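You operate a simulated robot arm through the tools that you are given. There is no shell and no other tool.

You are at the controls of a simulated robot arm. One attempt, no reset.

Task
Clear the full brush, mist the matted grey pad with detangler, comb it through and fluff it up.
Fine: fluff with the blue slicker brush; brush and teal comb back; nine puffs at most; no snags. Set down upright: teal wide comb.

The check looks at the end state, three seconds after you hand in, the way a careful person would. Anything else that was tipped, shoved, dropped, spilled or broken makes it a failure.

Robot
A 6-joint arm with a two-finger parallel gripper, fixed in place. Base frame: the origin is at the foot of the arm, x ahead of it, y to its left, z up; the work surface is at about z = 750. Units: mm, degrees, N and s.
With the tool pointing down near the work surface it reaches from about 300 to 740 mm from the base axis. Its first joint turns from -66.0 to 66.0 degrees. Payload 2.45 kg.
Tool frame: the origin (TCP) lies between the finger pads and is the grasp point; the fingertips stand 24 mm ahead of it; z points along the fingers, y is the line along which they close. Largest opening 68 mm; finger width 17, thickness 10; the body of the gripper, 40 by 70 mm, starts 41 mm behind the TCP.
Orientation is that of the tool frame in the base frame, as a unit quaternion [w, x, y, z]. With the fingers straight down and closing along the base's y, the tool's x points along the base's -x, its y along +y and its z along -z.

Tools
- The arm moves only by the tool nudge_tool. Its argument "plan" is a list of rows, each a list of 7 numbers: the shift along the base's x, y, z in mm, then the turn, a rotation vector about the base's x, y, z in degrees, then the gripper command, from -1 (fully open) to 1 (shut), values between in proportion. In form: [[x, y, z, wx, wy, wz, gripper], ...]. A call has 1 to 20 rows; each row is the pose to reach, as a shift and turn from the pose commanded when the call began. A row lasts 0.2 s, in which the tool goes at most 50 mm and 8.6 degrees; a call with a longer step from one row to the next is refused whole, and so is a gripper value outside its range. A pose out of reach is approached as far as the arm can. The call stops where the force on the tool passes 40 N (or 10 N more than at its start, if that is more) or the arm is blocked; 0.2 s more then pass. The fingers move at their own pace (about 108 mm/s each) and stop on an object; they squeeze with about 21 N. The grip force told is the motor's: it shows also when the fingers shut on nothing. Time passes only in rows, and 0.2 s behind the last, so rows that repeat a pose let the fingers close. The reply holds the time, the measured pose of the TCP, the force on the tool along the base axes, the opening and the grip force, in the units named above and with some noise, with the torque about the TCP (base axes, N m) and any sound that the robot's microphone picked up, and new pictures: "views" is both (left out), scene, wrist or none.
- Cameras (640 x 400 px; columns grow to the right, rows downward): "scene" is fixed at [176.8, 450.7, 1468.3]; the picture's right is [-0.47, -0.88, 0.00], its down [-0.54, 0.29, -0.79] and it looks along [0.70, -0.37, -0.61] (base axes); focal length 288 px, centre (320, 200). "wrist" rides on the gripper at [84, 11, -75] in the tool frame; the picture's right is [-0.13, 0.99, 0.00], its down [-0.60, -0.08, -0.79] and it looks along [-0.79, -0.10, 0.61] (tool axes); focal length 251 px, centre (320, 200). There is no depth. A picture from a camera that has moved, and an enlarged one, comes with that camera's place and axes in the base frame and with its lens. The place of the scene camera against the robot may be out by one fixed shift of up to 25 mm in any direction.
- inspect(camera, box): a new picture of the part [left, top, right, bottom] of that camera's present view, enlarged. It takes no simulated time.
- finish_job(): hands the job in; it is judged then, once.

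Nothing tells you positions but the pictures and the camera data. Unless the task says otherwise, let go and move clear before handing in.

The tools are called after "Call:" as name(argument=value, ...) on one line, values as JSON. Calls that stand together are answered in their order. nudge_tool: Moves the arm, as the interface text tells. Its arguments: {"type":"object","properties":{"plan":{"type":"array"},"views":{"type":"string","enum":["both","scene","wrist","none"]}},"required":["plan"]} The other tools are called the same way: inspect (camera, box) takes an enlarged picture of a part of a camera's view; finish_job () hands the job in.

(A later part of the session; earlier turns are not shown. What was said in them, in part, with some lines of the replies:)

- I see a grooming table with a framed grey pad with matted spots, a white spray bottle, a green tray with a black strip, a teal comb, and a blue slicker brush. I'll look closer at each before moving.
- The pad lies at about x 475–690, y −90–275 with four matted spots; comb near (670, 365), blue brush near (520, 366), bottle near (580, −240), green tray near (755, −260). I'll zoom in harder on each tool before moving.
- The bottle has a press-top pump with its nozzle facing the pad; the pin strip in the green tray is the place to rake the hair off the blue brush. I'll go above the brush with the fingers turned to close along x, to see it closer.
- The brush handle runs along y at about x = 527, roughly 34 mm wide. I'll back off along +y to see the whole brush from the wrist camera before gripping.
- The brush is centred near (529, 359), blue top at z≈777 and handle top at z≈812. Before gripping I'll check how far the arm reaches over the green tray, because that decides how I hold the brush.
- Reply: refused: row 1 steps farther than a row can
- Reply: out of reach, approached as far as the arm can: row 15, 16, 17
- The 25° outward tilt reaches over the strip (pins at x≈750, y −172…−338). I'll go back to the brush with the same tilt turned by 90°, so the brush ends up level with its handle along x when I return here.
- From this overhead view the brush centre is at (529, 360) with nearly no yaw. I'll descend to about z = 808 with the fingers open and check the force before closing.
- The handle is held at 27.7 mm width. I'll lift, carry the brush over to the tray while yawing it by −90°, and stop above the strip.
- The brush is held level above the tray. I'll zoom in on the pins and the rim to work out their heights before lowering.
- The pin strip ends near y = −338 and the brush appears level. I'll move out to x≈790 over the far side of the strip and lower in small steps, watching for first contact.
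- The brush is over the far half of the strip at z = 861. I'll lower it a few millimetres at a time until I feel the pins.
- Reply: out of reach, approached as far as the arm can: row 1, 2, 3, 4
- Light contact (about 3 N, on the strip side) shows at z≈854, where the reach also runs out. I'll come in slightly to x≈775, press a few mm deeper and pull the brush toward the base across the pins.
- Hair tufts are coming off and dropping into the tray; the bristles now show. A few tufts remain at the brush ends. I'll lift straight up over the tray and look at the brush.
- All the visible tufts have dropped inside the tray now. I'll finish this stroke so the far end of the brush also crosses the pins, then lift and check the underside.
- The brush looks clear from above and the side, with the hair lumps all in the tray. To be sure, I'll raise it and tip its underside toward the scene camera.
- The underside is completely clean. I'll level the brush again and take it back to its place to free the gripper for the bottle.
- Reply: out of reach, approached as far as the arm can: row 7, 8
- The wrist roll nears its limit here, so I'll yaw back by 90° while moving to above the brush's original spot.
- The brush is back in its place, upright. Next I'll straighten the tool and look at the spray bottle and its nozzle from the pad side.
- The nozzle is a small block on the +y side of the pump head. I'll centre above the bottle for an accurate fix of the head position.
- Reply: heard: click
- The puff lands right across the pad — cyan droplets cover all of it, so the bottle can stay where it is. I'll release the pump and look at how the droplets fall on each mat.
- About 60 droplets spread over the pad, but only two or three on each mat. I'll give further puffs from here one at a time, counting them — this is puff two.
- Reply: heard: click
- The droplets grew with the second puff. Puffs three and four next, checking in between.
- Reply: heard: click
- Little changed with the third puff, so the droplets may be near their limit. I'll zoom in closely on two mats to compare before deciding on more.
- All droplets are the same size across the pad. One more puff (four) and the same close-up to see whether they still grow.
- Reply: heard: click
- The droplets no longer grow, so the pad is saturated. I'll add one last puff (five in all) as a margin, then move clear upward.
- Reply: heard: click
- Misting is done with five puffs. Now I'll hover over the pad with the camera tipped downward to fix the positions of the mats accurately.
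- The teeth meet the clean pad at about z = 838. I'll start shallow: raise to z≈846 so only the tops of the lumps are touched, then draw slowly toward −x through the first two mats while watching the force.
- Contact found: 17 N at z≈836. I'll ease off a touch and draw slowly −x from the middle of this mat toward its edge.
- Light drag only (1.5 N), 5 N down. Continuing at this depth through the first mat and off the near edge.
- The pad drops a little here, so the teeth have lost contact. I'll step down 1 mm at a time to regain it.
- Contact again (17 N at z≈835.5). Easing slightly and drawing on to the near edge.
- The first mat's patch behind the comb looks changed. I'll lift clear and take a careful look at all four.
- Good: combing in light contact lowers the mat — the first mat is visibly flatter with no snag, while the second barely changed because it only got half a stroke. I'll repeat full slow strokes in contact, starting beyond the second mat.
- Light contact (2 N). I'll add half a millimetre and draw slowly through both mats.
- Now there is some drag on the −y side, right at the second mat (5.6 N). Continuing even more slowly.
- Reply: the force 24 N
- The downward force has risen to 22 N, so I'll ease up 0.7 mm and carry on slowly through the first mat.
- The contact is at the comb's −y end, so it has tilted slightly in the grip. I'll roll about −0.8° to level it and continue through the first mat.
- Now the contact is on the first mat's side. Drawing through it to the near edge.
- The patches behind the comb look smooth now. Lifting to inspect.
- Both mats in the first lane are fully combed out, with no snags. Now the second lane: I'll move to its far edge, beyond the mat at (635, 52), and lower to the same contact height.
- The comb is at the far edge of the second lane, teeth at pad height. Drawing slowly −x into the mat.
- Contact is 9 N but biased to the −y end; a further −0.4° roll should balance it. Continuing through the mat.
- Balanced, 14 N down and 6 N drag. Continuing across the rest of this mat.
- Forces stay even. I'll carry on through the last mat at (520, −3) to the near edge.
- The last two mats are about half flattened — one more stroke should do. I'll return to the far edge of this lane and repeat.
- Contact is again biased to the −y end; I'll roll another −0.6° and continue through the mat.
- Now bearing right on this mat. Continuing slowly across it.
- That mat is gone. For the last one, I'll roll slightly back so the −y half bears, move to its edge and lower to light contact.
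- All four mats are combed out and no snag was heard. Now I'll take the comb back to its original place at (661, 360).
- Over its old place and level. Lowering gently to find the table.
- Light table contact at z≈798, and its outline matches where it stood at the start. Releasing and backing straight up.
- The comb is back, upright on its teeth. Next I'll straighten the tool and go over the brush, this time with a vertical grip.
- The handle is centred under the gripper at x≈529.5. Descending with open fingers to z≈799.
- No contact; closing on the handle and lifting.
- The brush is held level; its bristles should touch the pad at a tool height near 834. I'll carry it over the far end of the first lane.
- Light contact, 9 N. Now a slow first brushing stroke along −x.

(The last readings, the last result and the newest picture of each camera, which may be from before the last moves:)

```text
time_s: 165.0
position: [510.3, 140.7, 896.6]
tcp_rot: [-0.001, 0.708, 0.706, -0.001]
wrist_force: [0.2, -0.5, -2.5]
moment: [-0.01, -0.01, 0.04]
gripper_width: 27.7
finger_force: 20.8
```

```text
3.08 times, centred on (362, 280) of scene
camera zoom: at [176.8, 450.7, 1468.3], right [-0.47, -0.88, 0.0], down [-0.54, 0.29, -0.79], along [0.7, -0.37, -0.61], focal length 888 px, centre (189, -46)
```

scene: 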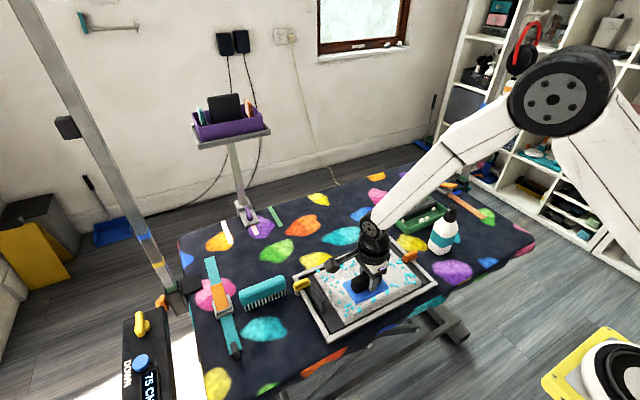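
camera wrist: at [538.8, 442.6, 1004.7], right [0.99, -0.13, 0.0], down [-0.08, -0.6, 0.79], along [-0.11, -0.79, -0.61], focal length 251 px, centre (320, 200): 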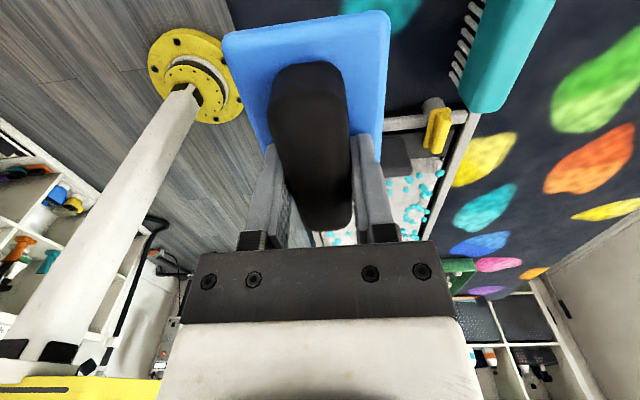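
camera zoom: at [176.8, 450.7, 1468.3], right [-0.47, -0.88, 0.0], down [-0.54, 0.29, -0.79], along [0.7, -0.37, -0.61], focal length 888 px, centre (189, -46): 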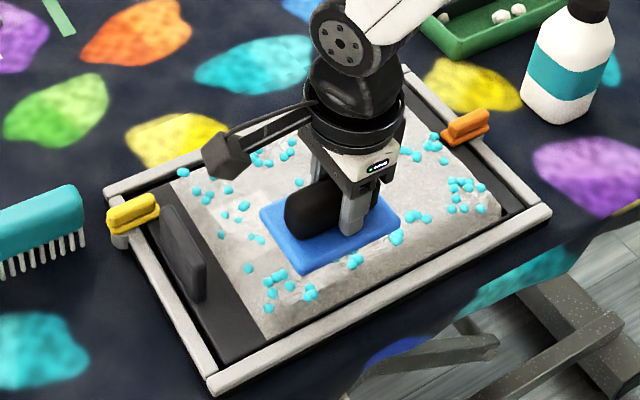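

There seem to be brighter patches where the brush passed. I'll swing out to the next lane's start so the brushed area can be seen.

Call:
nudge_tool(plan=[[30, -12, 10, 0, 0, 0, 1], [65, -26, 10, 0, 0, 0, 1], [100, -40, 10, 0, 0, 0, 1], [137, -55, 0, 0, 0, 0, 1], [137, -55, 0, 0, 0, 0, 1]], views="none")

Call:
inspect(camera="scene", box=[285, 230, 450, 345])

Call:
inspect(camera="scene", box=[325, 255, 395, 325])

```text
time_s: 166.2
position: [646.4, 84.3, 897.2]
tcp_rot: [-0.001, 0.708, 0.706, 0.0]
wrist_force: [0.2, 0.7, -0.7]
moment: [0.0, -0.01, -0.05]
gripper_width: 28.0
finger_force: 21.4
```

```text
3.48 times, centred on (368, 288) of scene
camera zoom: at [176.9, 450.7, 1468.3], right [-0.47, -0.88, 0.0], down [-0.54, 0.29, -0.79], along [0.7, -0.37, -0.61], focal length 1003 px, centre (155, -104)
```

zoom: 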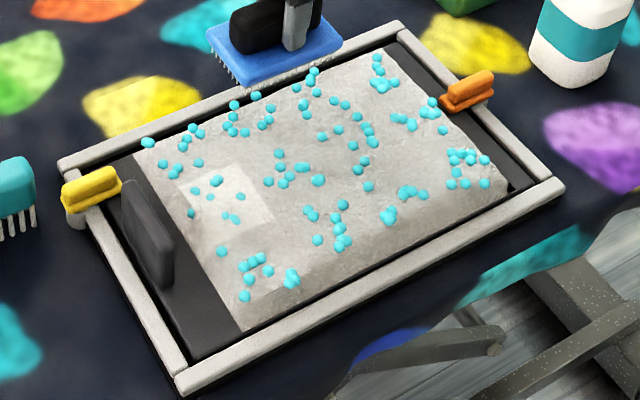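

```text
5.71 times, centred on (360, 290) of scene
camera zoom: at [176.9, 450.7, 1468.3], right [-0.47, -0.88, 0.0], down [-0.54, 0.29, -0.79], along [0.7, -0.37, -0.61], focal length 1648 px, centre (91, -314)
```

zoom: 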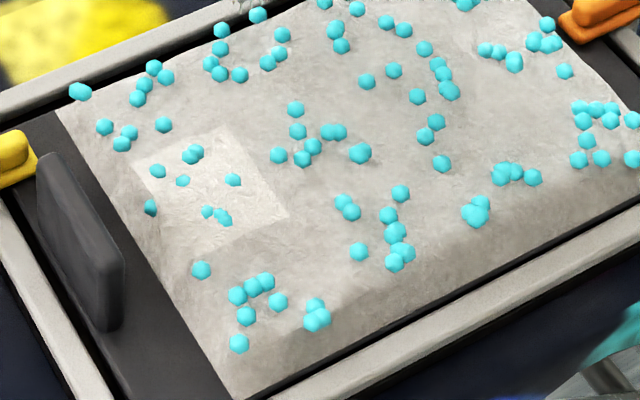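

One cell has turned visibly fluffy and bright: the middle one, the only cell the brush centre crossed completely. So each grid cell (3 × 4) needs a full crossing; I'll run each row from beyond the far edge to beyond the near edge. First row again, y≈174.

Call:
nudge_tool(plan=[[12, 40, 0, 0, 0, 0, 1], [26, 80, 0, 0, 0, 0, 1], [26, 89, -20, 0, 0, 0, 1], [26, 89, -45, 0, 0, 0, 1], [26, 89, -57, 0, 0, 0, 1], [26, 89, -60, 0, 0, 0, 1], [26, 89, -62.5, 0, 0, 0, 1], [26, 89, -62.5, 0, 0, 0, 1]], views="none")

Call:
inspect(camera="scene", box=[285, 215, 400, 310])

```text
time_s: 168.0
position: [675.1, 174.4, 836.1]
tcp_rot: [0.001, 0.708, 0.706, 0.0]
wrist_force: [-3.8, -2.2, 15.5]
moment: [-0.27, 0.41, -0.04]
gripper_width: 27.6
finger_force: 20.5
```

```text
4.21 times, centred on (342, 262) of scene
camera zoom: at [176.4, 450.6, 1468.4], right [-0.47, -0.88, 0.0], down [-0.54, 0.29, -0.79], along [0.7, -0.37, -0.61], focal length 1215 px, centre (225, -63)
```

zoom: 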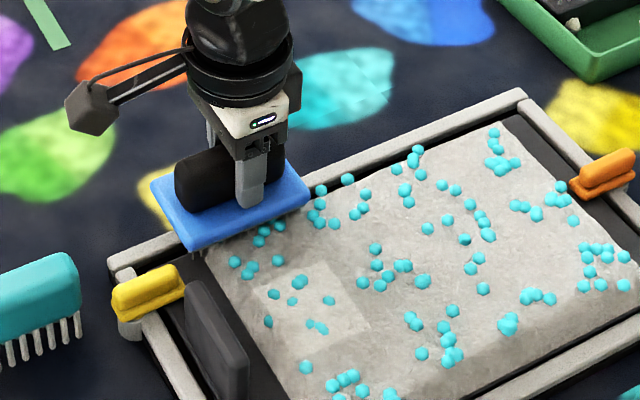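

Call:
nudge_tool(plan=[[-6, 0, 0.3, 0, 0, 0, 1], [-12, 0, 0.3, 0, 0, 0, 1], [-18, 0, 0.3, 0, 0, 0, 1], [-25, 0, 0.3, 0, 0, 0, 1], [-32, 0, 0.3, 0, 0, 0, 1], [-39, 0, 0.3, 0, 0, 0, 1], [-46, 0, 0.3, 0, 0, 0, 1], [-53, 0, 0.3, 0, 0, 0, 1], [-60, 0, 0.3, 0, 0, 0, 1], [-67, 0, 0.3, 0, 0, 0, 1], [-74, 0, 0.3, 0, 0, 0, 1], [-81, 0, 0.3, 0, 0, 0, 1], [-88, 0, 0.3, 0, 0, 0, 1], [-95, 0, 0.3, 0, 0, 0, 1]], views="none")

Call:
inspect(camera="scene", box=[285, 230, 450, 345])

```text
time_s: 171.0
position: [581.3, 174.6, 835.6]
tcp_rot: [0.001, 0.708, 0.706, 0.003]
wrist_force: [11.5, -0.6, 25.1]
moment: [-0.16, 0.25, 0.12]
gripper_width: 27.6
finger_force: 20.6
```

```text
3.48 times, centred on (368, 288) of scene
camera zoom: at [176.6, 450.6, 1468.4], right [-0.47, -0.88, 0.0], down [-0.54, 0.29, -0.79], along [0.7, -0.37, -0.61], focal length 1003 px, centre (155, -104)
```

zoom: 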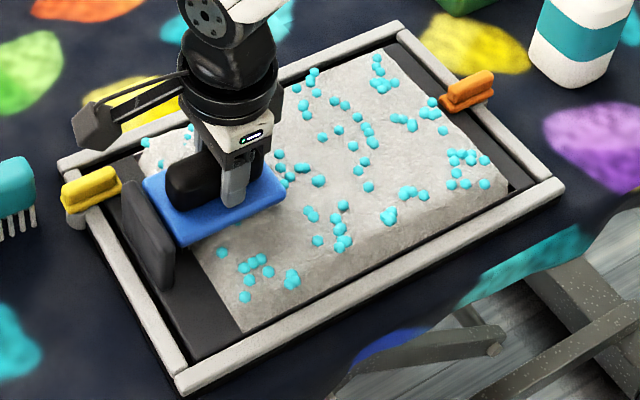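

Force rose to 25 N, so I'll ease up 1 mm and finish the row past the near edge.

Call:
nudge_tool(plan=[[-3, 0, 1, 0, 0, 0, 1], [-10, 0, 1, 0, 0, 0, 1], [-17, 0, 1, 0, 0, 0, 1], [-24, 0, 1, 0, 0, 0, 1], [-31, 0, 1, 0, 0, 0, 1], [-38, 0, 1, 0, 0, 0, 1], [-45, 0, 1, 0, 0, 0, 1], [-52, 0, 1, 0, 0, 0, 1]], views="none")

```text
time_s: 172.8
position: [528.7, 174.0, 835.2]
tcp_rot: [0.001, 0.708, 0.706, 0.002]
wrist_force: [10.2, -0.8, 21.7]
moment: [-0.01, -0.03, 0.03]
gripper_width: 27.7
finger_force: 20.9
```

Call:
nudge_tool(plan=[[-3, 0, 0.6, 0, 0, 0, 1], [-10, 0, 0.6, 0, 0, 0, 1], [-17, 0, 0.6, 0, 0, 0, 1], [-24, 0, 0.6, 0, 0, 0, 1], [-31, 0, 0.6, 0, 0, 0, 1], [-38, 0, 0.6, 0, 0, 0, 1], [-43, 0, 0.6, 0, 0, 0, 1], [-46, 0, 12, 0, 0, 0, 1], [-46, 0, 45, 0, 0, 0, 1], [-46, 0, 65, 0, 0, 0, 1], [-20, -25, 70, 0, 0, 0, 1], [15, -50, 70, 0, 0, 0, 1], [55, -60, 70, 0, 0, 0, 1], [100, -60, 70, 0, 0, 0, 1], [145, -60, 65, 0, 0, 0, 1], [147, -60, 65, 0, 0, 0, 1]], views="none")

Call:
inspect(camera="scene", box=[285, 230, 450, 345])

```text
time_s: 176.2
position: [672.6, 116.0, 899.9]
tcp_rot: [-0.001, 0.708, 0.707, -0.001]
wrist_force: [-0.3, -0.7, -0.7]
moment: [0.01, 0.01, 0.0]
gripper_width: 27.7
finger_force: 20.9
```

```text
3.48 times, centred on (368, 288) of scene
camera zoom: at [176.8, 450.7, 1468.3], right [-0.47, -0.88, 0.0], down [-0.54, 0.29, -0.79], along [0.7, -0.37, -0.61], focal length 1003 px, centre (155, -104)
```

zoom: 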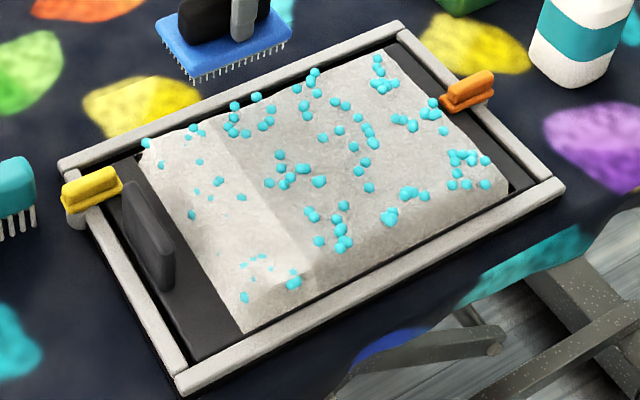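

The whole first row is fluffed. Now the second row at y≈116.

Call:
nudge_tool(plan=[[0, 1, -25, 0, 0, 0, 1], [0, 1, -50, 0, 0, 0, 1], [0, 1, -60, 0, 0, 0, 1], [0, 1, -63.5, 0, 0, 0, 1], [0, 1, -63.5, 0, 0, 0, 1]], views="none")

```text
time_s: 177.4
position: [672.9, 115.2, 836.9]
tcp_rot: [0.0, 0.709, 0.706, 0.0]
wrist_force: [-0.2, -0.7, -0.9]
moment: [0.01, 0.03, 0.03]
gripper_width: 27.9
finger_force: 20.8
```

Call:
nudge_tool(plan=[[-5, 0, -0.8, 0, 0, 0, 1], [-12, 0, -1, 0, 0, 0, 1], [-19, 0, -1, 0, 0, 0, 1], [-26, 0, -1, 0, 0, 0, 1], [-33, 0, -1, 0, 0, 0, 1], [-40, 0, -1, 0, 0, 0, 1], [-47, 0, -1, 0, 0, 0, 1], [-54, 0, -1, 0, 0, 0, 1]], views="none")

```text
time_s: 179.2
position: [620.8, 115.2, 836.7]
tcp_rot: [0.0, 0.708, 0.706, 0.001]
wrist_force: [3.7, 0.4, 8.4]
moment: [0.24, -0.01, -0.1]
gripper_width: 28.1
finger_force: 20.6
```

Call:
nudge_tool(plan=[[-5, 0, -0.4, 0, 0, 0, 1], [-12, 0, -0.4, 0, 0, 0, 1], [-19, 0, -0.4, 0, 0, 0, 1], [-26, 0, -0.4, 0, 0, 0, 1], [-33, 0, -0.4, 0, 0, 0, 1], [-40, 0, -0.4, 0, 0, 0, 1], [-47, 0, -0.4, 0, 0, 0, 1], [-54, 0, -0.4, 0, 0, 0, 1]], views="none")

Call:
inspect(camera="scene", box=[285, 230, 450, 345])

```text
time_s: 181.0
position: [566.9, 116.0, 835.0]
tcp_rot: [0.001, 0.708, 0.706, 0.001]
wrist_force: [8.8, -1.5, 17.9]
moment: [0.05, -0.17, -0.04]
gripper_width: 27.7
finger_force: 20.4
```

```text
3.48 times, centred on (368, 288) of scene
camera zoom: at [176.7, 450.6, 1468.3], right [-0.47, -0.88, 0.0], down [-0.54, 0.29, -0.79], along [0.7, -0.37, -0.61], focal length 1003 px, centre (155, -104)
```

zoom: 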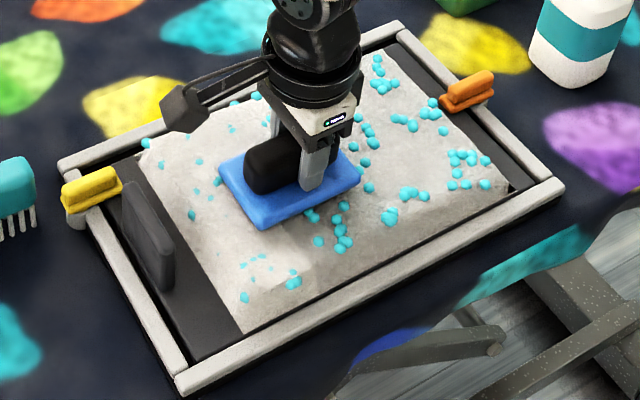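

Even contact, 18 N. Continuing off the near edge, then lifting and going round to the third row.

Call:
nudge_tool(plan=[[-7, 0, 0.3, 0, 0, 0, 1], [-14, 0, 0.3, 0, 0, 0, 1], [-21, 0, 0.3, 0, 0, 0, 1], [-28, 0, 0.3, 0, 0, 0, 1], [-35, 0, 0.3, 0, 0, 0, 1], [-42, 0, 0.3, 0, 0, 0, 1], [-49, 0, 0.3, 0, 0, 0, 1], [-56, 0, 0.3, 0, 0, 0, 1], [-63, 0, 0.3, 0, 0, 0, 1], [-70, 0, 0.3, 0, 0, 0, 1], [-77, 0, 0.3, 0, 0, 0, 1], [-83, 0, 0.3, 0, 0, 0, 1], [-85, 0, 12, 0, 0, 0, 1], [-85, 0, 50, 0, 0, 0, 1], [-70, -20, 65, 0, 0, 0, 1], [-40, -45, 65, 0, 0, 0, 1], [0, -60, 65, 0, 0, 0, 1], [45, -60, 65, 0, 0, 0, 1], [90, -60, 65, 0, 0, 0, 1], [106, -60, 65, 0, 0, 0, 1]], views="none")

Call:
inspect(camera="scene", box=[285, 230, 450, 345])

```text
time_s: 185.2
position: [669.8, 52.9, 899.9]
tcp_rot: [0.0, 0.708, 0.706, -0.001]
wrist_force: [-0.1, 0.1, -1.7]
moment: [-0.02, -0.01, 0.03]
gripper_width: 27.8
finger_force: 21.3
```

```text
3.48 times, centred on (368, 288) of scene
camera zoom: at [176.8, 450.7, 1468.3], right [-0.47, -0.88, 0.0], down [-0.54, 0.29, -0.79], along [0.7, -0.37, -0.61], focal length 1003 px, centre (155, -104)
```

zoom: 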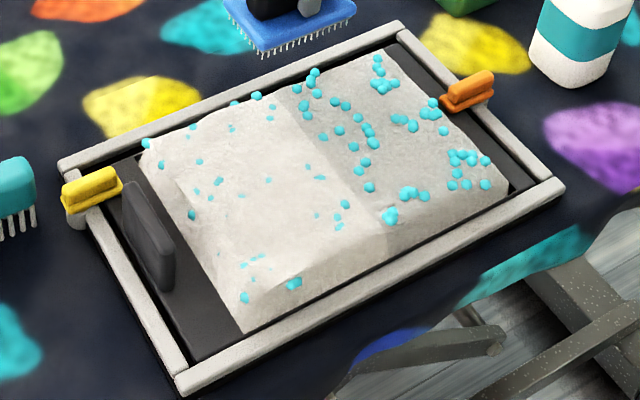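

Two rows are fluffed now. Third row at y≈54.

Call:
nudge_tool(plan=[[2, 1, -25, 0, 0, 0, 1], [2, 1, -50, 0, 0, 0, 1], [2, 1, -60, 0, 0, 0, 1], [2, 1, -64.5, 0, 0, 0, 1], [-4, 1, -65, 0, 0, 0, 1], [-11, 1, -65, 0, 0, 0, 1], [-18, 1, -65, 0, 0, 0, 1], [-25, 1, -65, 0, 0, 0, 1]], views="none")

```text
time_s: 187.0
position: [648.6, 56.9, 836.2]
tcp_rot: [0.001, 0.708, 0.706, 0.002]
wrist_force: [7.4, 0.0, 15.2]
moment: [-0.02, 0.05, 0.03]
gripper_width: 27.8
finger_force: 20.9
```

Call:
nudge_tool(plan=[[-7, -1, 0, 0, 0, 0, 1], [-14, -1, 0, 0, 0, 0, 1], [-21, -1, 0, 0, 0, 0, 1], [-28, -1, 0, 0, 0, 0, 1], [-35, -1, 0, 0, 0, 0, 1], [-42, -1, 0, 0, 0, 0, 1], [-49, -1, 0, 0, 0, 0, 1], [-56, -1, 0, 0, 0, 0, 1], [-63, -1, 0, 0, 0, 0, 1], [-70, -1, 0, 0, 0, 0, 1]], views="none")

```text
time_s: 189.2
position: [577.9, 54.5, 835.5]
tcp_rot: [0.001, 0.708, 0.706, 0.001]
wrist_force: [8.2, -1.8, 16.2]
moment: [-0.02, -0.11, -0.06]
gripper_width: 28.0
finger_force: 21.0
```

Even contact. Finishing this row and going round to the fourth, at y≈−6.

Call:
nudge_tool(plan=[[-7, 0, 0.2, 0, 0, 0, 1], [-14, 0, 0.2, 0, 0, 0, 1], [-21, 0, 0.2, 0, 0, 0, 1], [-28, 0, 0.2, 0, 0, 0, 1], [-35, 0, 0.2, 0, 0, 0, 1], [-42, 0, 0.2, 0, 0, 0, 1], [-49, 0, 0.2, 0, 0, 0, 1], [-56, 0, 0.2, 0, 0, 0, 1], [-63, 0, 0.2, 0, 0, 0, 1], [-70, 0, 0.2, 0, 0, 0, 1], [-77, 0, 0.2, 0, 0, 0, 1], [-84, 0, 0.2, 0, 0, 0, 1], [-91, 0, 0.2, 0, 0, 0, 1], [-96, 0, 0.2, 0, 0, 0, 1], [-97, 0, 15, 0, 0, 0, 1], [-97, 0, 55, 0, 0, 0, 1], [-75, -30, 65, 0, 0, 0, 1], [-40, -60, 65, 0, 0, 0, 1], [5, -61, 65, 0, 0, 0, 1], [50, -61, 65, 0, 0, 0, 1]], views="none")

Call:
inspect(camera="scene", box=[285, 220, 450, 345])

```text
time_s: 193.4
position: [626.3, -4.6, 899.0]
tcp_rot: [0.0, 0.708, 0.707, 0.0]
wrist_force: [-0.2, 0.1, -0.9]
moment: [-0.02, 0.02, -0.02]
gripper_width: 27.8
finger_force: 21.0
```

```text
3.20 times, centred on (368, 282) of scene
camera zoom: at [176.8, 450.7, 1468.3], right [-0.47, -0.88, 0.0], down [-0.54, 0.29, -0.79], along [0.7, -0.37, -0.61], focal length 923 px, centre (168, -64)
```

zoom: 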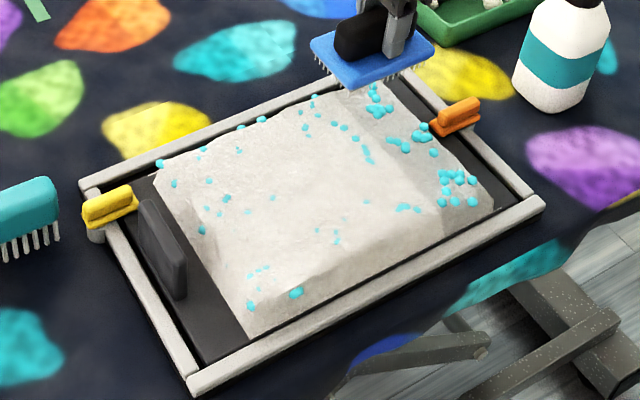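

Three rows done. Last row: out to the far edge at y≈−6 and across.

Call:
nudge_tool(plan=[[30, -1, 0, 0, 0, 0, 1], [46, -1, -15, 0, 0, 0, 1], [46, -1, -45, 0, 0, 0, 1], [46, -1, -58, 0, 0, 0, 1], [46, -1, -63.5, 0, 0, 0, 1], [40, -1, -64, 0, 0, 0, 1], [33, -1, -64, 0, 0, 0, 1], [26, -1, -64, 0, 0, 0, 1], [19, -1, -64, 0, 0, 0, 1]], views="none")

```text
time_s: 195.4
position: [646.1, -5.5, 836.1]
tcp_rot: [-0.001, 0.708, 0.706, 0.0]
wrist_force: [1.6, 1.2, 3.5]
moment: [0.1, -0.03, 0.0]
gripper_width: 27.6
finger_force: 20.8
```

Call:
nudge_tool(plan=[[-3, 0, -0.7, 0, 0, 0, 1], [-10, 0, -0.7, 0, 0, 0, 1], [-17, 0, -0.7, 0, 0, 0, 1], [-24, 0, -0.7, 0, 0, 0, 1], [-31, 0, -0.7, 0, 0, 0, 1], [-38, 0, -0.7, 0, 0, 0, 1], [-45, 0, -0.7, 0, 0, 0, 1], [-52, 0, -0.7, 0, 0, 0, 1], [-59, 0, -0.7, 0, 0, 0, 1], [-66, 0, -0.7, 0, 0, 0, 1]], views="none")

```text
time_s: 197.6
position: [580.8, -7.8, 835.2]
tcp_rot: [0.002, 0.708, 0.706, 0.002]
wrist_force: [9.7, -1.0, 20.3]
moment: [0.05, 0.07, -0.05]
gripper_width: 27.7
finger_force: 21.4
```

Call:
nudge_tool(plan=[[-7, 0, 0.4, 0, 0, 0, 1], [-14, 0, 0.4, 0, 0, 0, 1], [-21, 0, 0.4, 0, 0, 0, 1], [-28, 0, 0.4, 0, 0, 0, 1], [-35, 0, 0.4, 0, 0, 0, 1], [-42, 0, 0.4, 0, 0, 0, 1], [-49, 0, 0.4, 0, 0, 0, 1], [-56, 0, 0.4, 0, 0, 0, 1], [-63, 0, 0.4, 0, 0, 0, 1], [-70, 0, 0.4, 0, 0, 0, 1], [-77, 0, 0.4, 0, 0, 0, 1], [-84, 0, 0.4, 0, 0, 0, 1], [-91, 0, 0.4, 0, 0, 0, 1], [-98, 0, 0.4, 0, 0, 0, 1], [-99, 0, 15, 0, 0, 0, 1], [-99, 0, 55, 0, 0, 0, 1], [-99, 0, 95, 0, 0, 0, 1], [-99, 0, 95, 0, 0, 0, 1]], views="both")

Call:
inspect(camera="scene", box=[285, 220, 450, 345])

```text
time_s: 201.4
position: [480.7, -5.4, 929.0]
tcp_rot: [-0.001, 0.708, 0.706, 0.0]
wrist_force: [0.0, 0.1, -0.9]
moment: [-0.03, -0.03, -0.01]
gripper_width: 27.8
finger_force: 20.9
camera wrist: at [491.2, 78.6, 1004.1], right [0.99, -0.13, 0.0], down [-0.08, -0.6, 0.79], along [-0.11, -0.79, -0.61], focal length 251 px, centre (320, 200)
```

scene: 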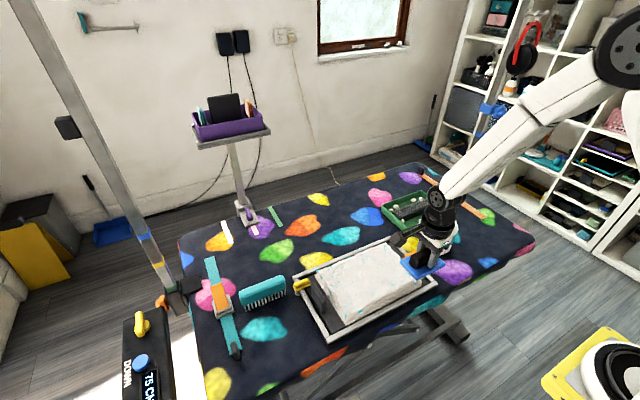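
wrist: 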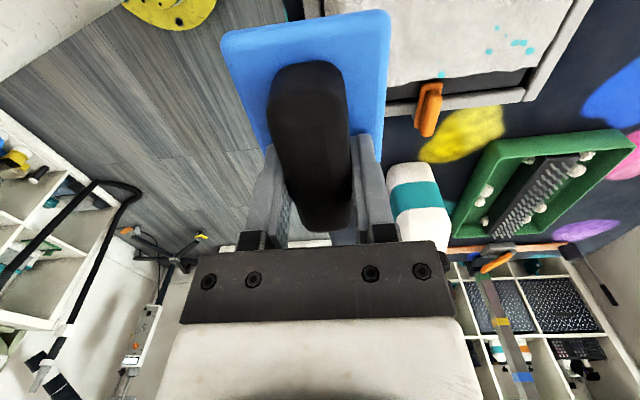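

```text
3.20 times, centred on (368, 282) of scene
camera zoom: at [176.8, 450.7, 1468.3], right [-0.47, -0.88, 0.0], down [-0.54, 0.29, -0.79], along [0.7, -0.37, -0.61], focal length 923 px, centre (168, -64)
```

zoom: 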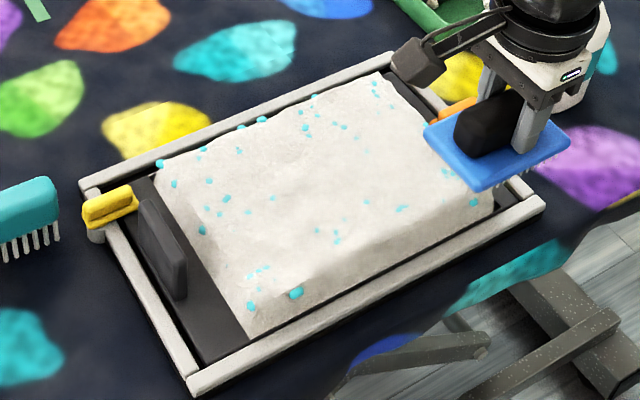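

The whole pad is now evenly fluffed. I'll take the brush back to its original spot at (529.5, 359.5).

Call:
nudge_tool(plan=[[6, 40, 5, 0, 0, 0, 1], [12, 85, 5, 0, 0, 0, 1], [18, 130, 5, 0, 0, 0, 1], [24, 175, 5, 0, 0, 0, 1], [30, 220, 5, 0, 0, 0, 1], [36, 265, 5, 0, 0, 0, 1], [42, 310, 5, 0, 0, 0, 1], [48, 350, 0, 0, 0, 0, 1], [49, 365, -20, 0, 0, 0, 1], [49, 365, -60, 0, 0, 0, 1], [49, 365, -90, 0, 0, 0, 1], [49, 365, -90, 0, 0, 0, 1]], views="both")

Call:
inspect(camera="scene", box=[285, 230, 450, 345])

Call:
inspect(camera="scene", box=[240, 280, 330, 370])

```text
time_s: 204.0
position: [530.8, 358.4, 840.5]
tcp_rot: [-0.001, 0.709, 0.705, 0.0]
wrist_force: [0.3, 0.1, -1.7]
moment: [-0.03, -0.03, 0.01]
gripper_width: 27.9
finger_force: 20.6
camera wrist: at [541.4, 442.4, 914.9], right [0.99, -0.13, 0.0], down [-0.08, -0.6, 0.79], along [-0.1, -0.79, -0.61], focal length 251 px, centre (320, 200)
```

scene: 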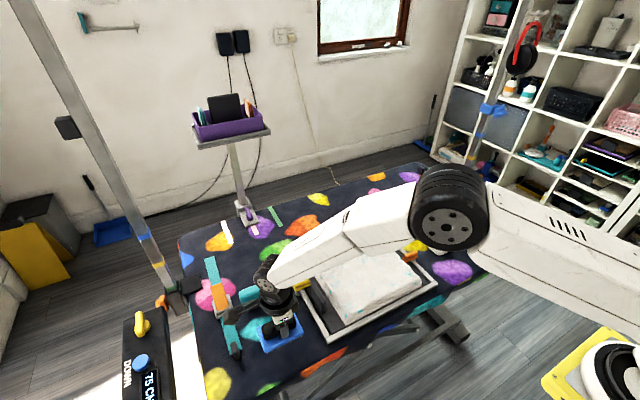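
wrist: 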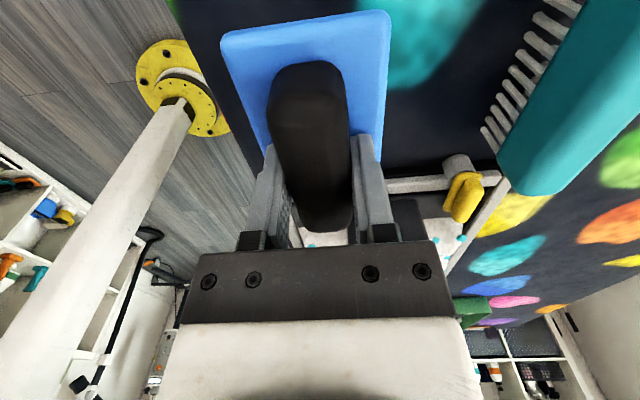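

```text
3.48 times, centred on (368, 288) of scene
camera zoom: at [176.8, 450.7, 1468.3], right [-0.47, -0.88, 0.0], down [-0.54, 0.29, -0.79], along [0.7, -0.37, -0.61], focal length 1003 px, centre (155, -104)
```

zoom: 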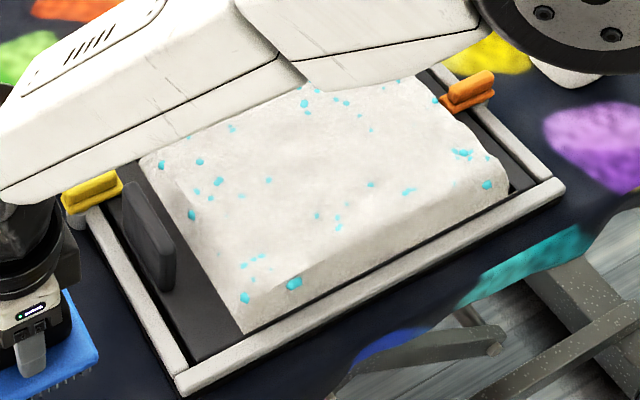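

```text
4.44 times, centred on (285, 325) of scene
camera zoom: at [176.8, 450.7, 1468.3], right [-0.47, -0.88, 0.0], down [-0.54, 0.29, -0.79], along [0.7, -0.37, -0.61], focal length 1282 px, centre (476, -356)
```

zoom: 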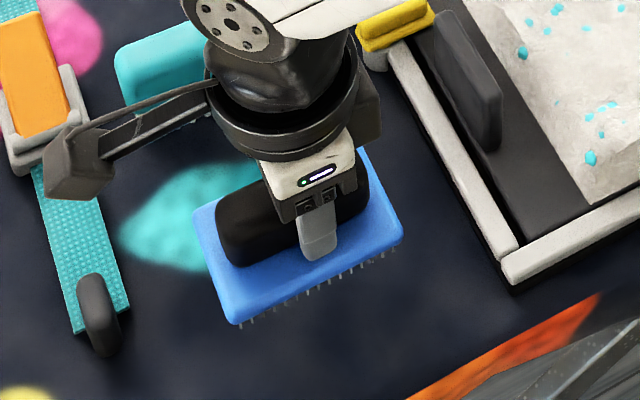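

Lowering the brush to the table in small steps.

Call:
nudge_tool(plan=[[-1, 1, -18, 0, 0, 0, 1], [-1, 1, -32, 0, 0, 0, 1], [-1, 1, -38, 0, 0, 0, 1], [-1, 1, -41, 0, 0, 0, 1], [-1, 1, -41, 0, 0, 0, 1]], views="none")

```text
time_s: 205.2
position: [528.7, 358.8, 799.1]
tcp_rot: [0.0, 0.708, 0.706, 0.0]
wrist_force: [-1.2, -1.0, 3.6]
moment: [-0.26, 0.03, -0.06]
gripper_width: 27.6
finger_force: 21.2
```

Touching down at z≈799 with 3.6 N. Releasing gently and rising clear.

Call:
nudge_tool(plan=[[0, 0, -0.4, 0, 0, 0, 1], [0, 0, -0.4, 0, 0, 0, 0.6], [0, 0, -0.4, 0, 0, 0, 0.2], [0, 0, -0.4, 0, 0, 0, -0.4], [0, 0, 0, 0, 0, 0, -1], [0, 0, 0, 0, 0, 0, -1], [0, 0, 25, 0, 0, 0, -1], [0, 0, 65, 0, 0, 0, -1], [0, 0, 110, 0, 0, 0, -1], [0, 0, 155, 0, 0, 0, -1], [0, 0, 155, 0, 0, 0, -1]], views="both")

Call:
inspect(camera="scene", box=[220, 240, 340, 370])

```text
time_s: 207.6
position: [526.3, 358.8, 954.5]
tcp_rot: [-0.001, 0.709, 0.706, 0.0]
wrist_force: [-0.2, 0.1, 0.0]
moment: [0.01, -0.02, 0.02]
gripper_width: 68.4
finger_force: 0.0
camera wrist: at [537.6, 442.2, 1027.2], right [0.99, -0.13, 0.0], down [-0.08, -0.6, 0.79], along [-0.11, -0.79, -0.61], focal length 251 px, centre (320, 200)
```

scene: 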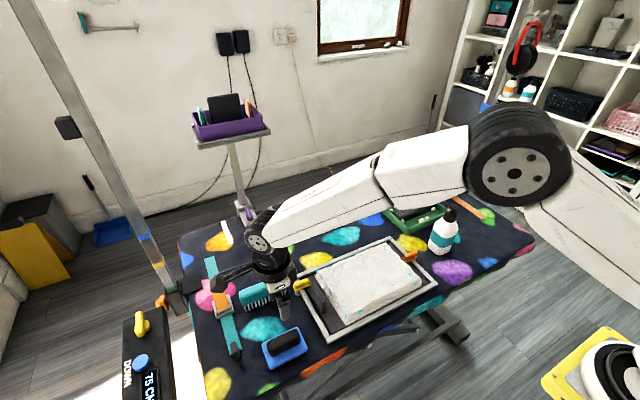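
wrist: 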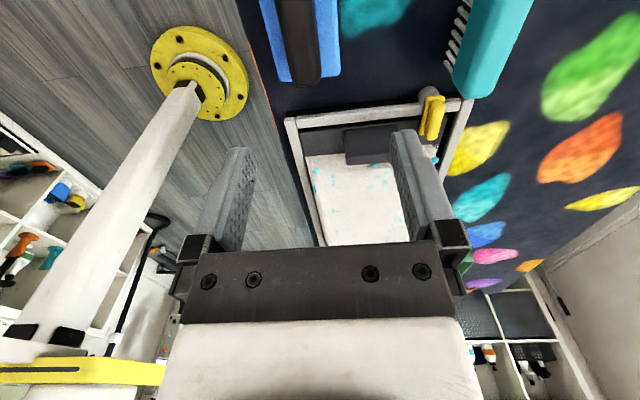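

```text
3.08 times, centred on (280, 305) of scene
camera zoom: at [176.8, 450.7, 1468.3], right [-0.47, -0.88, 0.0], down [-0.54, 0.29, -0.79], along [0.7, -0.37, -0.61], focal length 888 px, centre (443, -123)
```

zoom: 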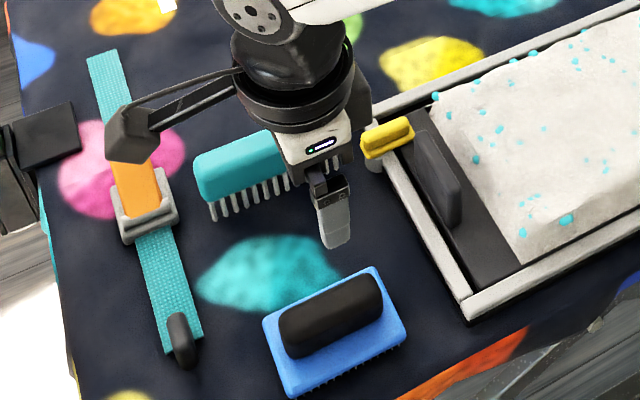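

Brush released. I'll compare its place with the start using the same close-up, and move the arm up and clear for a full check.

Call:
nudge_tool(plan=[[0, -30, 30, 0, 0, 0, -1], [-5, -65, 65, 0, 0, 0, -1], [-10, -105, 95, 0, 0, 0, -1], [-15, -145, 120, 0, 0, 0, -1], [-20, -185, 145, 0, 0, 0, -1], [-25, -225, 170, 0, 0, 0, -1], [-30, -240, 215, 0, 0, 0, -1], [-35, -240, 260, 0, 0, 0, -1], [-40, -240, 300, 0, 0, 0, -1], [-40, -240, 315, 0, 0, 0, -1], [-40, -240, 315, 0, 0, 0, -1]], views="both")

Call:
inspect(camera="scene", box=[250, 310, 320, 370])

Call:
inspect(camera="scene", box=[180, 250, 340, 370])

Call:
inspect(camera="scene", box=[280, 230, 460, 345])

Call:
inspect(camera="scene", box=[360, 160, 500, 270])

```text
refused: row 3 steps farther than a row can; nothing moved
```

```text
6.67 times, centred on (285, 340) of scene
camera zoom: at [176.8, 450.7, 1468.3], right [-0.47, -0.88, 0.0], down [-0.54, 0.29, -0.79], along [0.7, -0.37, -0.61], focal length 1923 px, centre (553, -733)
```

zoom: 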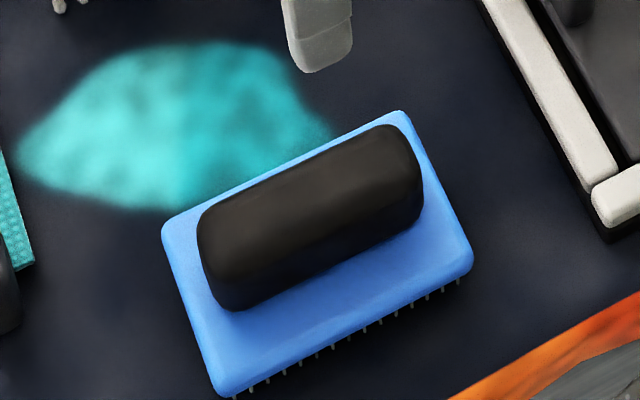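

```text
3.33 times, centred on (260, 310) of scene
camera zoom: at [176.8, 450.7, 1468.3], right [-0.47, -0.88, 0.0], down [-0.54, 0.29, -0.79], along [0.7, -0.37, -0.61], focal length 962 px, centre (520, -167)
```

zoom: 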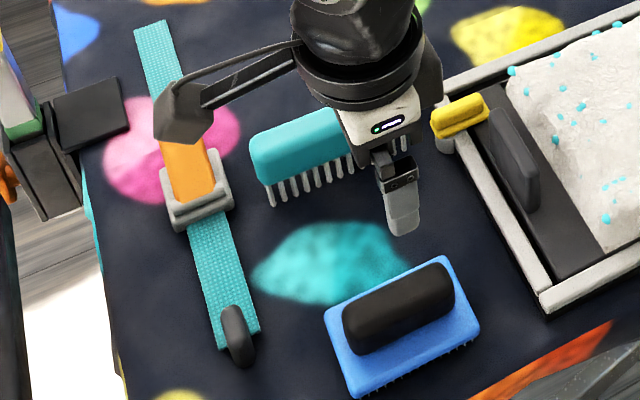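

```text
3.48 times, centred on (370, 288) of scene
camera zoom: at [176.8, 450.7, 1468.3], right [-0.47, -0.88, 0.0], down [-0.54, 0.29, -0.79], along [0.7, -0.37, -0.61], focal length 1003 px, centre (146, -104)
```

zoom: 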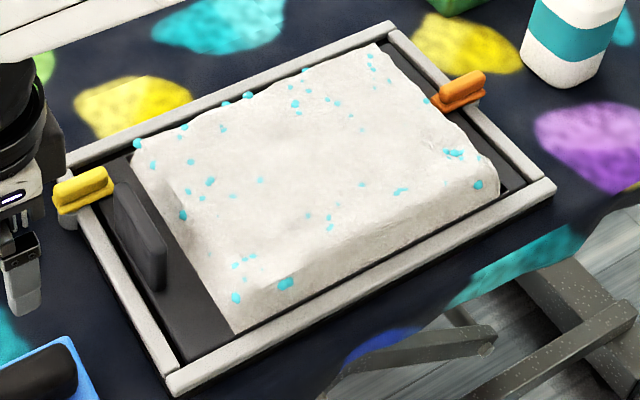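

```text
3.64 times, centred on (430, 215) of scene
camera zoom: at [176.8, 450.7, 1468.3], right [-0.47, -0.88, 0.0], down [-0.54, 0.29, -0.79], along [0.7, -0.37, -0.61], focal length 1049 px, centre (-80, 146)
```

zoom: 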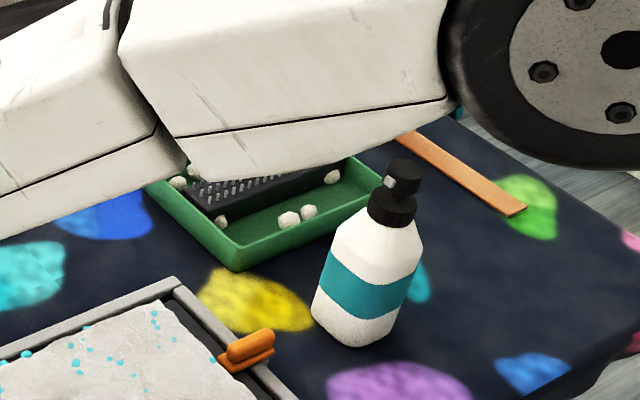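

All else is in order, but the brush itself sits about 20 mm too far toward −x compared with the start — it must have followed one finger as the gripper opened. I'll centre over it, measure and put it right.

Call:
nudge_tool(plan=[[-10, 0, -20, 0, 0, 0, -1], [-20, 0, -45, 0, 0, 0, -1], [-20, 0, -60, 0, 0, 0, -1], [-20, 0, -60, 0, 0, 0, -1]], views="both")

Call:
inspect(camera="wrist", box=[220, 0, 440, 200])

```text
time_s: 208.6
position: [507.2, 358.3, 893.4]
tcp_rot: [0.0, 0.708, 0.706, 0.0]
wrist_force: [0.2, -0.4, -0.2]
moment: [0.01, 0.03, 0.03]
gripper_width: 68.1
finger_force: 0.0
camera wrist: at [518.1, 442.3, 967.5], right [0.99, -0.13, 0.0], down [-0.08, -0.6, 0.79], along [-0.1, -0.79, -0.61], focal length 251 px, centre (320, 200)
```

scene: 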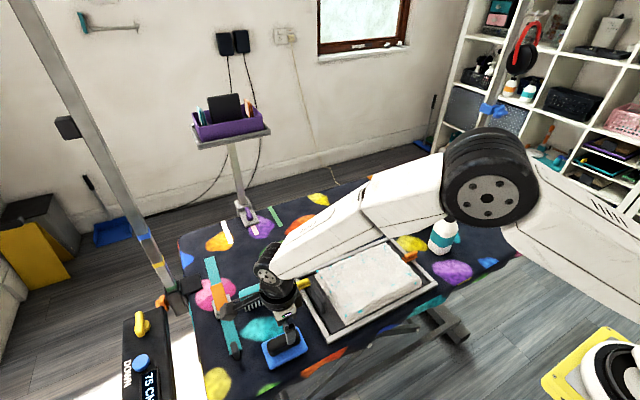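
wrist: 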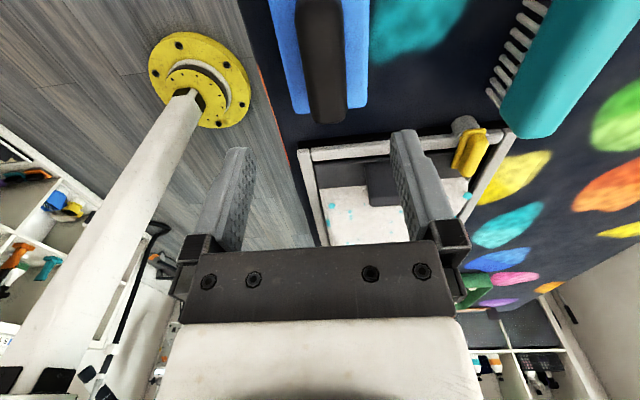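

```text
2.00 times, centred on (330, 100) of wrist
camera zoom: at [518.1, 442.3, 967.5], right [0.99, -0.13, 0.0], down [-0.08, -0.6, 0.79], along [-0.1, -0.79, -0.61], focal length 503 px, centre (300, 400)
```

zoom: 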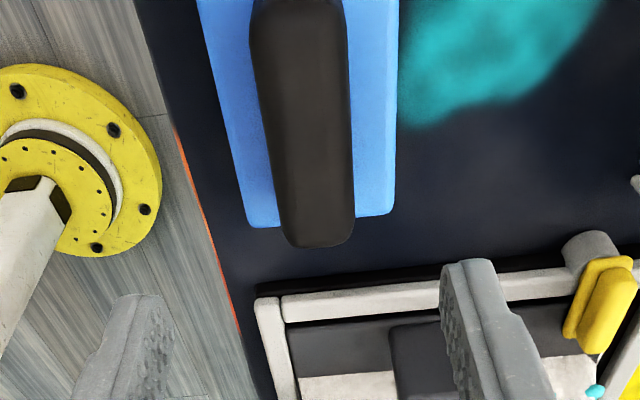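

The brush centre is at x≈510; it belongs at 529.5. I'll regrip it there, lift a little, shift +19.5 mm and release with a quick full opening, as in the first time when it stayed put.

Call:
nudge_tool(plan=[[3, 1, -35, 0, 0, 0, -1], [3, 1, -65, 0, 0, 0, -1], [3, 1, -82, 0, 0, 0, -1], [3, 1, -90, 0, 0, 0, -1], [3, 1, -93, 0, 0, 0, -1], [3, 1, -93, 0, 0, 0, 0], [3, 1, -93, 0, 0, 0, 1], [3, 1, -93, 0, 0, 0, 1], [3, 1, -93, 0, 0, 0, 1]], views="wrist")

```text
time_s: 210.6
position: [512.1, 359.3, 800.5]
tcp_rot: [-0.001, 0.709, 0.705, 0.0]
wrist_force: [0.1, -0.7, 0.4]
moment: [0.02, 0.0, 0.02]
gripper_width: 27.7
finger_force: 21.0
camera wrist: at [521.9, 444.3, 875.0], right [0.99, -0.13, 0.0], down [-0.08, -0.6, 0.79], along [-0.11, -0.79, -0.61], focal length 251 px, centre (320, 200)
```

wrist: 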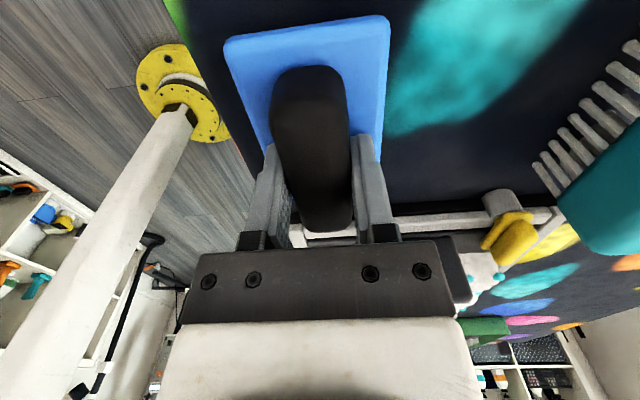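

Call:
nudge_tool(plan=[[0, 0, 8, 0, 0, 0, 1], [9, 0, 10, 0, 0, 0, 1], [18.7, 0, 10, 0, 0, 0, 1], [18.7, 0, 5, 0, 0, 0, 1], [18.7, 0, 1.5, 0, 0, 0, 1], [18.7, 0, 0, 0, 0, 0, 1], [18.7, 0, 0, 0, 0, 0, 1]], views="none")

Call:
inspect(camera="scene", box=[250, 310, 320, 370])

```text
time_s: 212.2
position: [530.6, 361.4, 800.4]
tcp_rot: [0.0, 0.708, 0.706, 0.0]
wrist_force: [0.5, 0.1, -1.2]
moment: [0.01, -0.02, 0.0]
gripper_width: 27.7
finger_force: 21.1
```

```text
6.67 times, centred on (285, 340) of scene
camera zoom: at [176.8, 450.7, 1468.3], right [-0.47, -0.88, 0.0], down [-0.54, 0.29, -0.79], along [0.7, -0.37, -0.61], focal length 1923 px, centre (553, -733)
```

zoom: 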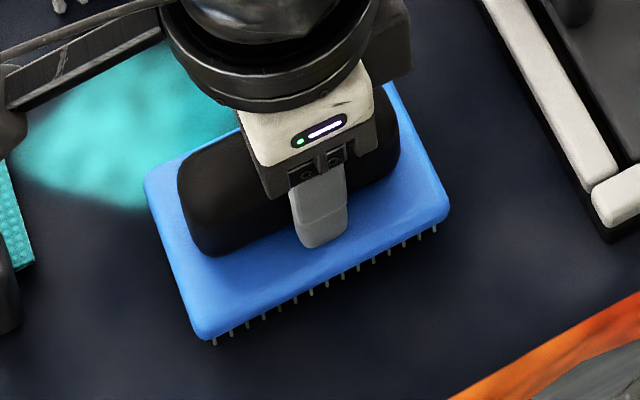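

The brush now matches its original outline. I'll lower the last fraction to touch the table, then open quickly.

Call:
nudge_tool(plan=[[0, -0.5, -0.7, 0, 0, 0, 1], [0, -0.5, -1.2, 0, 0, 0, 1], [0, -0.5, -1.2, 0, 0, 0, 1]], views="none")

```text
time_s: 213.0
position: [531.5, 360.3, 800.4]
tcp_rot: [0.001, 0.709, 0.705, 0.0]
wrist_force: [-1.3, 0.0, 1.8]
moment: [-0.02, 0.03, -0.03]
gripper_width: 27.9
finger_force: 21.0
```

Call:
nudge_tool(plan=[[0, 0, -0.3, 0, 0, 0, -1], [0, 0, -0.3, 0, 0, 0, -1], [0, 0, -0.3, 0, 0, 0, -1]], views="wrist")

Call:
inspect(camera="scene", box=[250, 310, 320, 370])

```text
time_s: 213.8
position: [531.3, 358.9, 800.6]
tcp_rot: [0.0, 0.708, 0.706, 0.0]
wrist_force: [-0.7, 0.2, 0.8]
moment: [0.03, -0.02, 0.03]
gripper_width: 68.2
finger_force: 0.0
camera wrist: at [541.3, 443.4, 874.4], right [0.99, -0.13, 0.0], down [-0.08, -0.6, 0.79], along [-0.1, -0.79, -0.61], focal length 251 px, centre (320, 200)
```

wrist: 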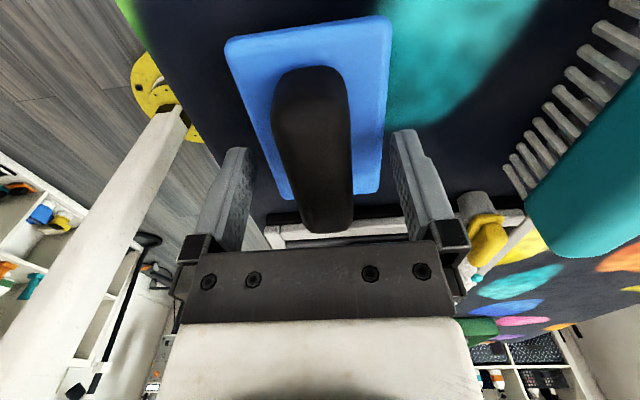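

```text
6.67 times, centred on (285, 340) of scene
camera zoom: at [176.8, 450.7, 1468.3], right [-0.47, -0.88, 0.0], down [-0.54, 0.29, -0.79], along [0.7, -0.37, -0.61], focal length 1923 px, centre (553, -733)
```

zoom: 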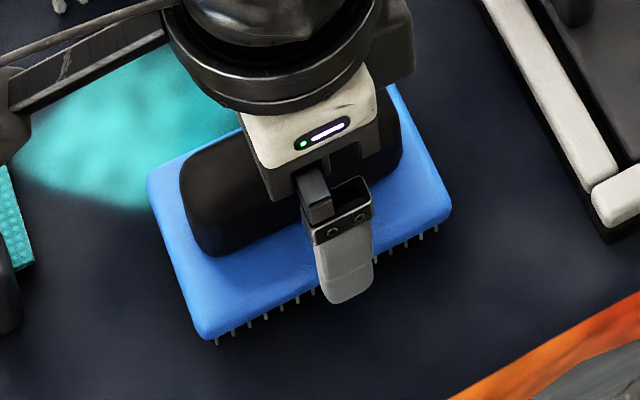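

It stayed in place this time. Now rising straight up and moving the arm clear for a final look round.

Call:
nudge_tool(plan=[[0, 0, 20, 0, 0, 0, -1], [0, 0, 60, 0, 0, 0, -1], [0, 0, 105, 0, 0, 0, -1], [0, 0, 150, 0, 0, 0, -1], [0, -20, 190, 0, 0, 0, -1], [-5, -50, 225, 0, 0, 0, -1], [-10, -80, 260, 0, 0, 0, -1], [-15, -115, 295, 0, 0, 0, -1], [-20, -150, 330, 0, 0, 0, -1], [-25, -185, 365, 0, 0, 0, -1], [-30, -215, 400, 0, 0, 0, -1], [-35, -235, 440, 0, 0, 0, -1], [-35, -235, 470, 0, 0, 0, -1], [-35, -235, 470, 0, 0, 0, -1]], views="both")

Call:
inspect(camera="scene", box=[250, 310, 320, 370])

Call:
inspect(camera="scene", box=[180, 250, 340, 370])

Call:
inspect(camera="scene", box=[280, 230, 460, 345])

Call:
inspect(camera="scene", box=[360, 160, 500, 270])

```text
time_s: 216.8
position: [496.9, 122.0, 1269.9]
tcp_rot: [0.0, 0.708, 0.707, 0.0]
wrist_force: [0.6, -0.1, -0.1]
moment: [0.02, -0.01, -0.03]
gripper_width: 67.8
finger_force: 0.0
camera wrist: at [508.8, 206.6, 1344.3], right [0.99, -0.13, 0.0], down [-0.08, -0.6, 0.79], along [-0.1, -0.79, -0.61], focal length 251 px, centre (320, 200)
```

scene: 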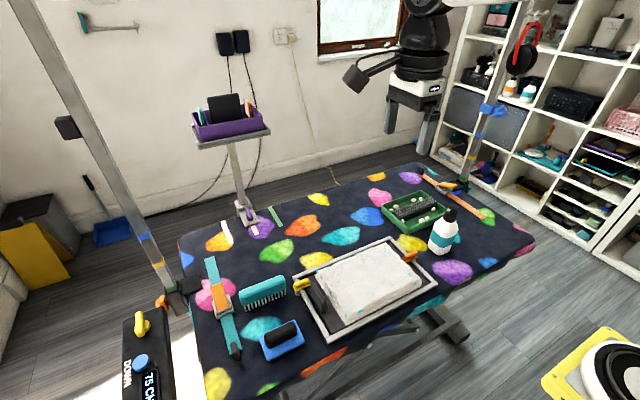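
wrist: 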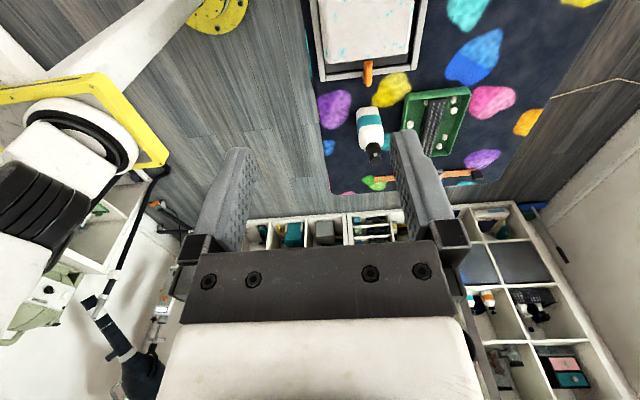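

```text
6.67 times, centred on (285, 340) of scene
camera zoom: at [176.8, 450.7, 1468.3], right [-0.47, -0.88, 0.0], down [-0.54, 0.29, -0.79], along [0.7, -0.37, -0.61], focal length 1923 px, centre (553, -733)
```

zoom: 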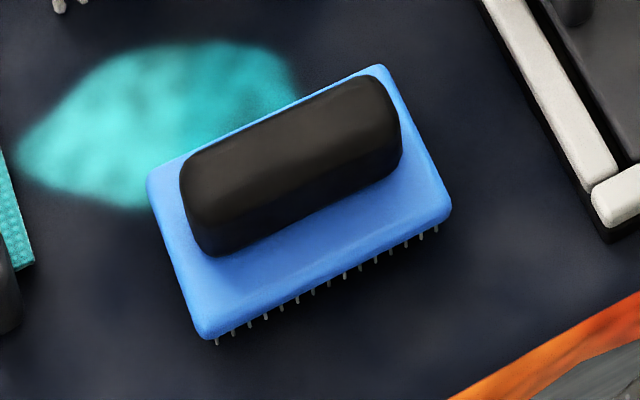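

```text
3.33 times, centred on (260, 310) of scene
camera zoom: at [176.8, 450.7, 1468.3], right [-0.47, -0.88, 0.0], down [-0.54, 0.29, -0.79], along [0.7, -0.37, -0.61], focal length 962 px, centre (520, -167)
```

zoom: 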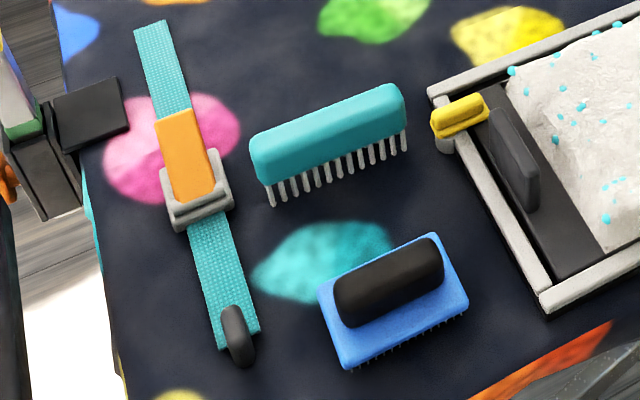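

```text
3.48 times, centred on (370, 288) of scene
camera zoom: at [176.8, 450.7, 1468.3], right [-0.47, -0.88, 0.0], down [-0.54, 0.29, -0.79], along [0.7, -0.37, -0.61], focal length 1003 px, centre (146, -104)
```

zoom: 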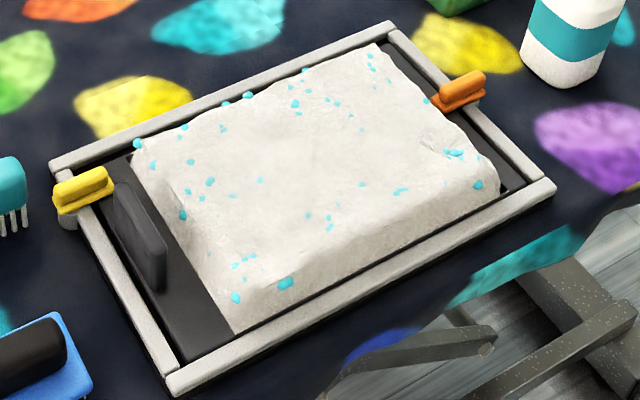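

```text
3.64 times, centred on (430, 215) of scene
camera zoom: at [176.8, 450.7, 1468.3], right [-0.47, -0.88, 0.0], down [-0.54, 0.29, -0.79], along [0.7, -0.37, -0.61], focal length 1049 px, centre (-80, 146)
```

zoom: 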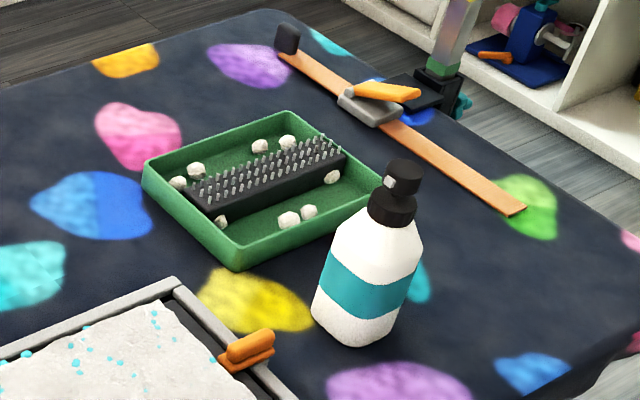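

The pad is combed and evenly fluffed. The blue brush and the upright teal comb are back in place, and the bottle, frame and tray haven't moved. All the hair is in the tray. I used five puffs, heard no snags, and the arm is clear, so I'm handing in.

Call:
finish_job()

```text
The job is handed in.
```

The job is finished and handed in; I haven't seen the check's verdict.

- **Brush cleared:** I raked the blue slicker brush over the pin strip. Its underside was clean, and all the visible hair lumps are in the green tray.
- **Misting:** I used five puffs out of the nine allowed, from the bottle's original place. The droplets stopped growing after two or three.
- **Combing:** All four mats came out with slow strokes in light contact. I heard no snags.
- **Fluffing:** I brushed all four rows of the pad, and it now looks evenly fluffed.
- **Put back:** The teal comb stands upright on its teeth where it was, and the blue brush is within about 5 mm of its original place. The brush slid about 20 mm when I first let go of it at the end, so I picked it up again and corrected it.

In the last pictures the bottle, pad frame, clamps and tray looked unmoved, and nothing was tipped or spilled.
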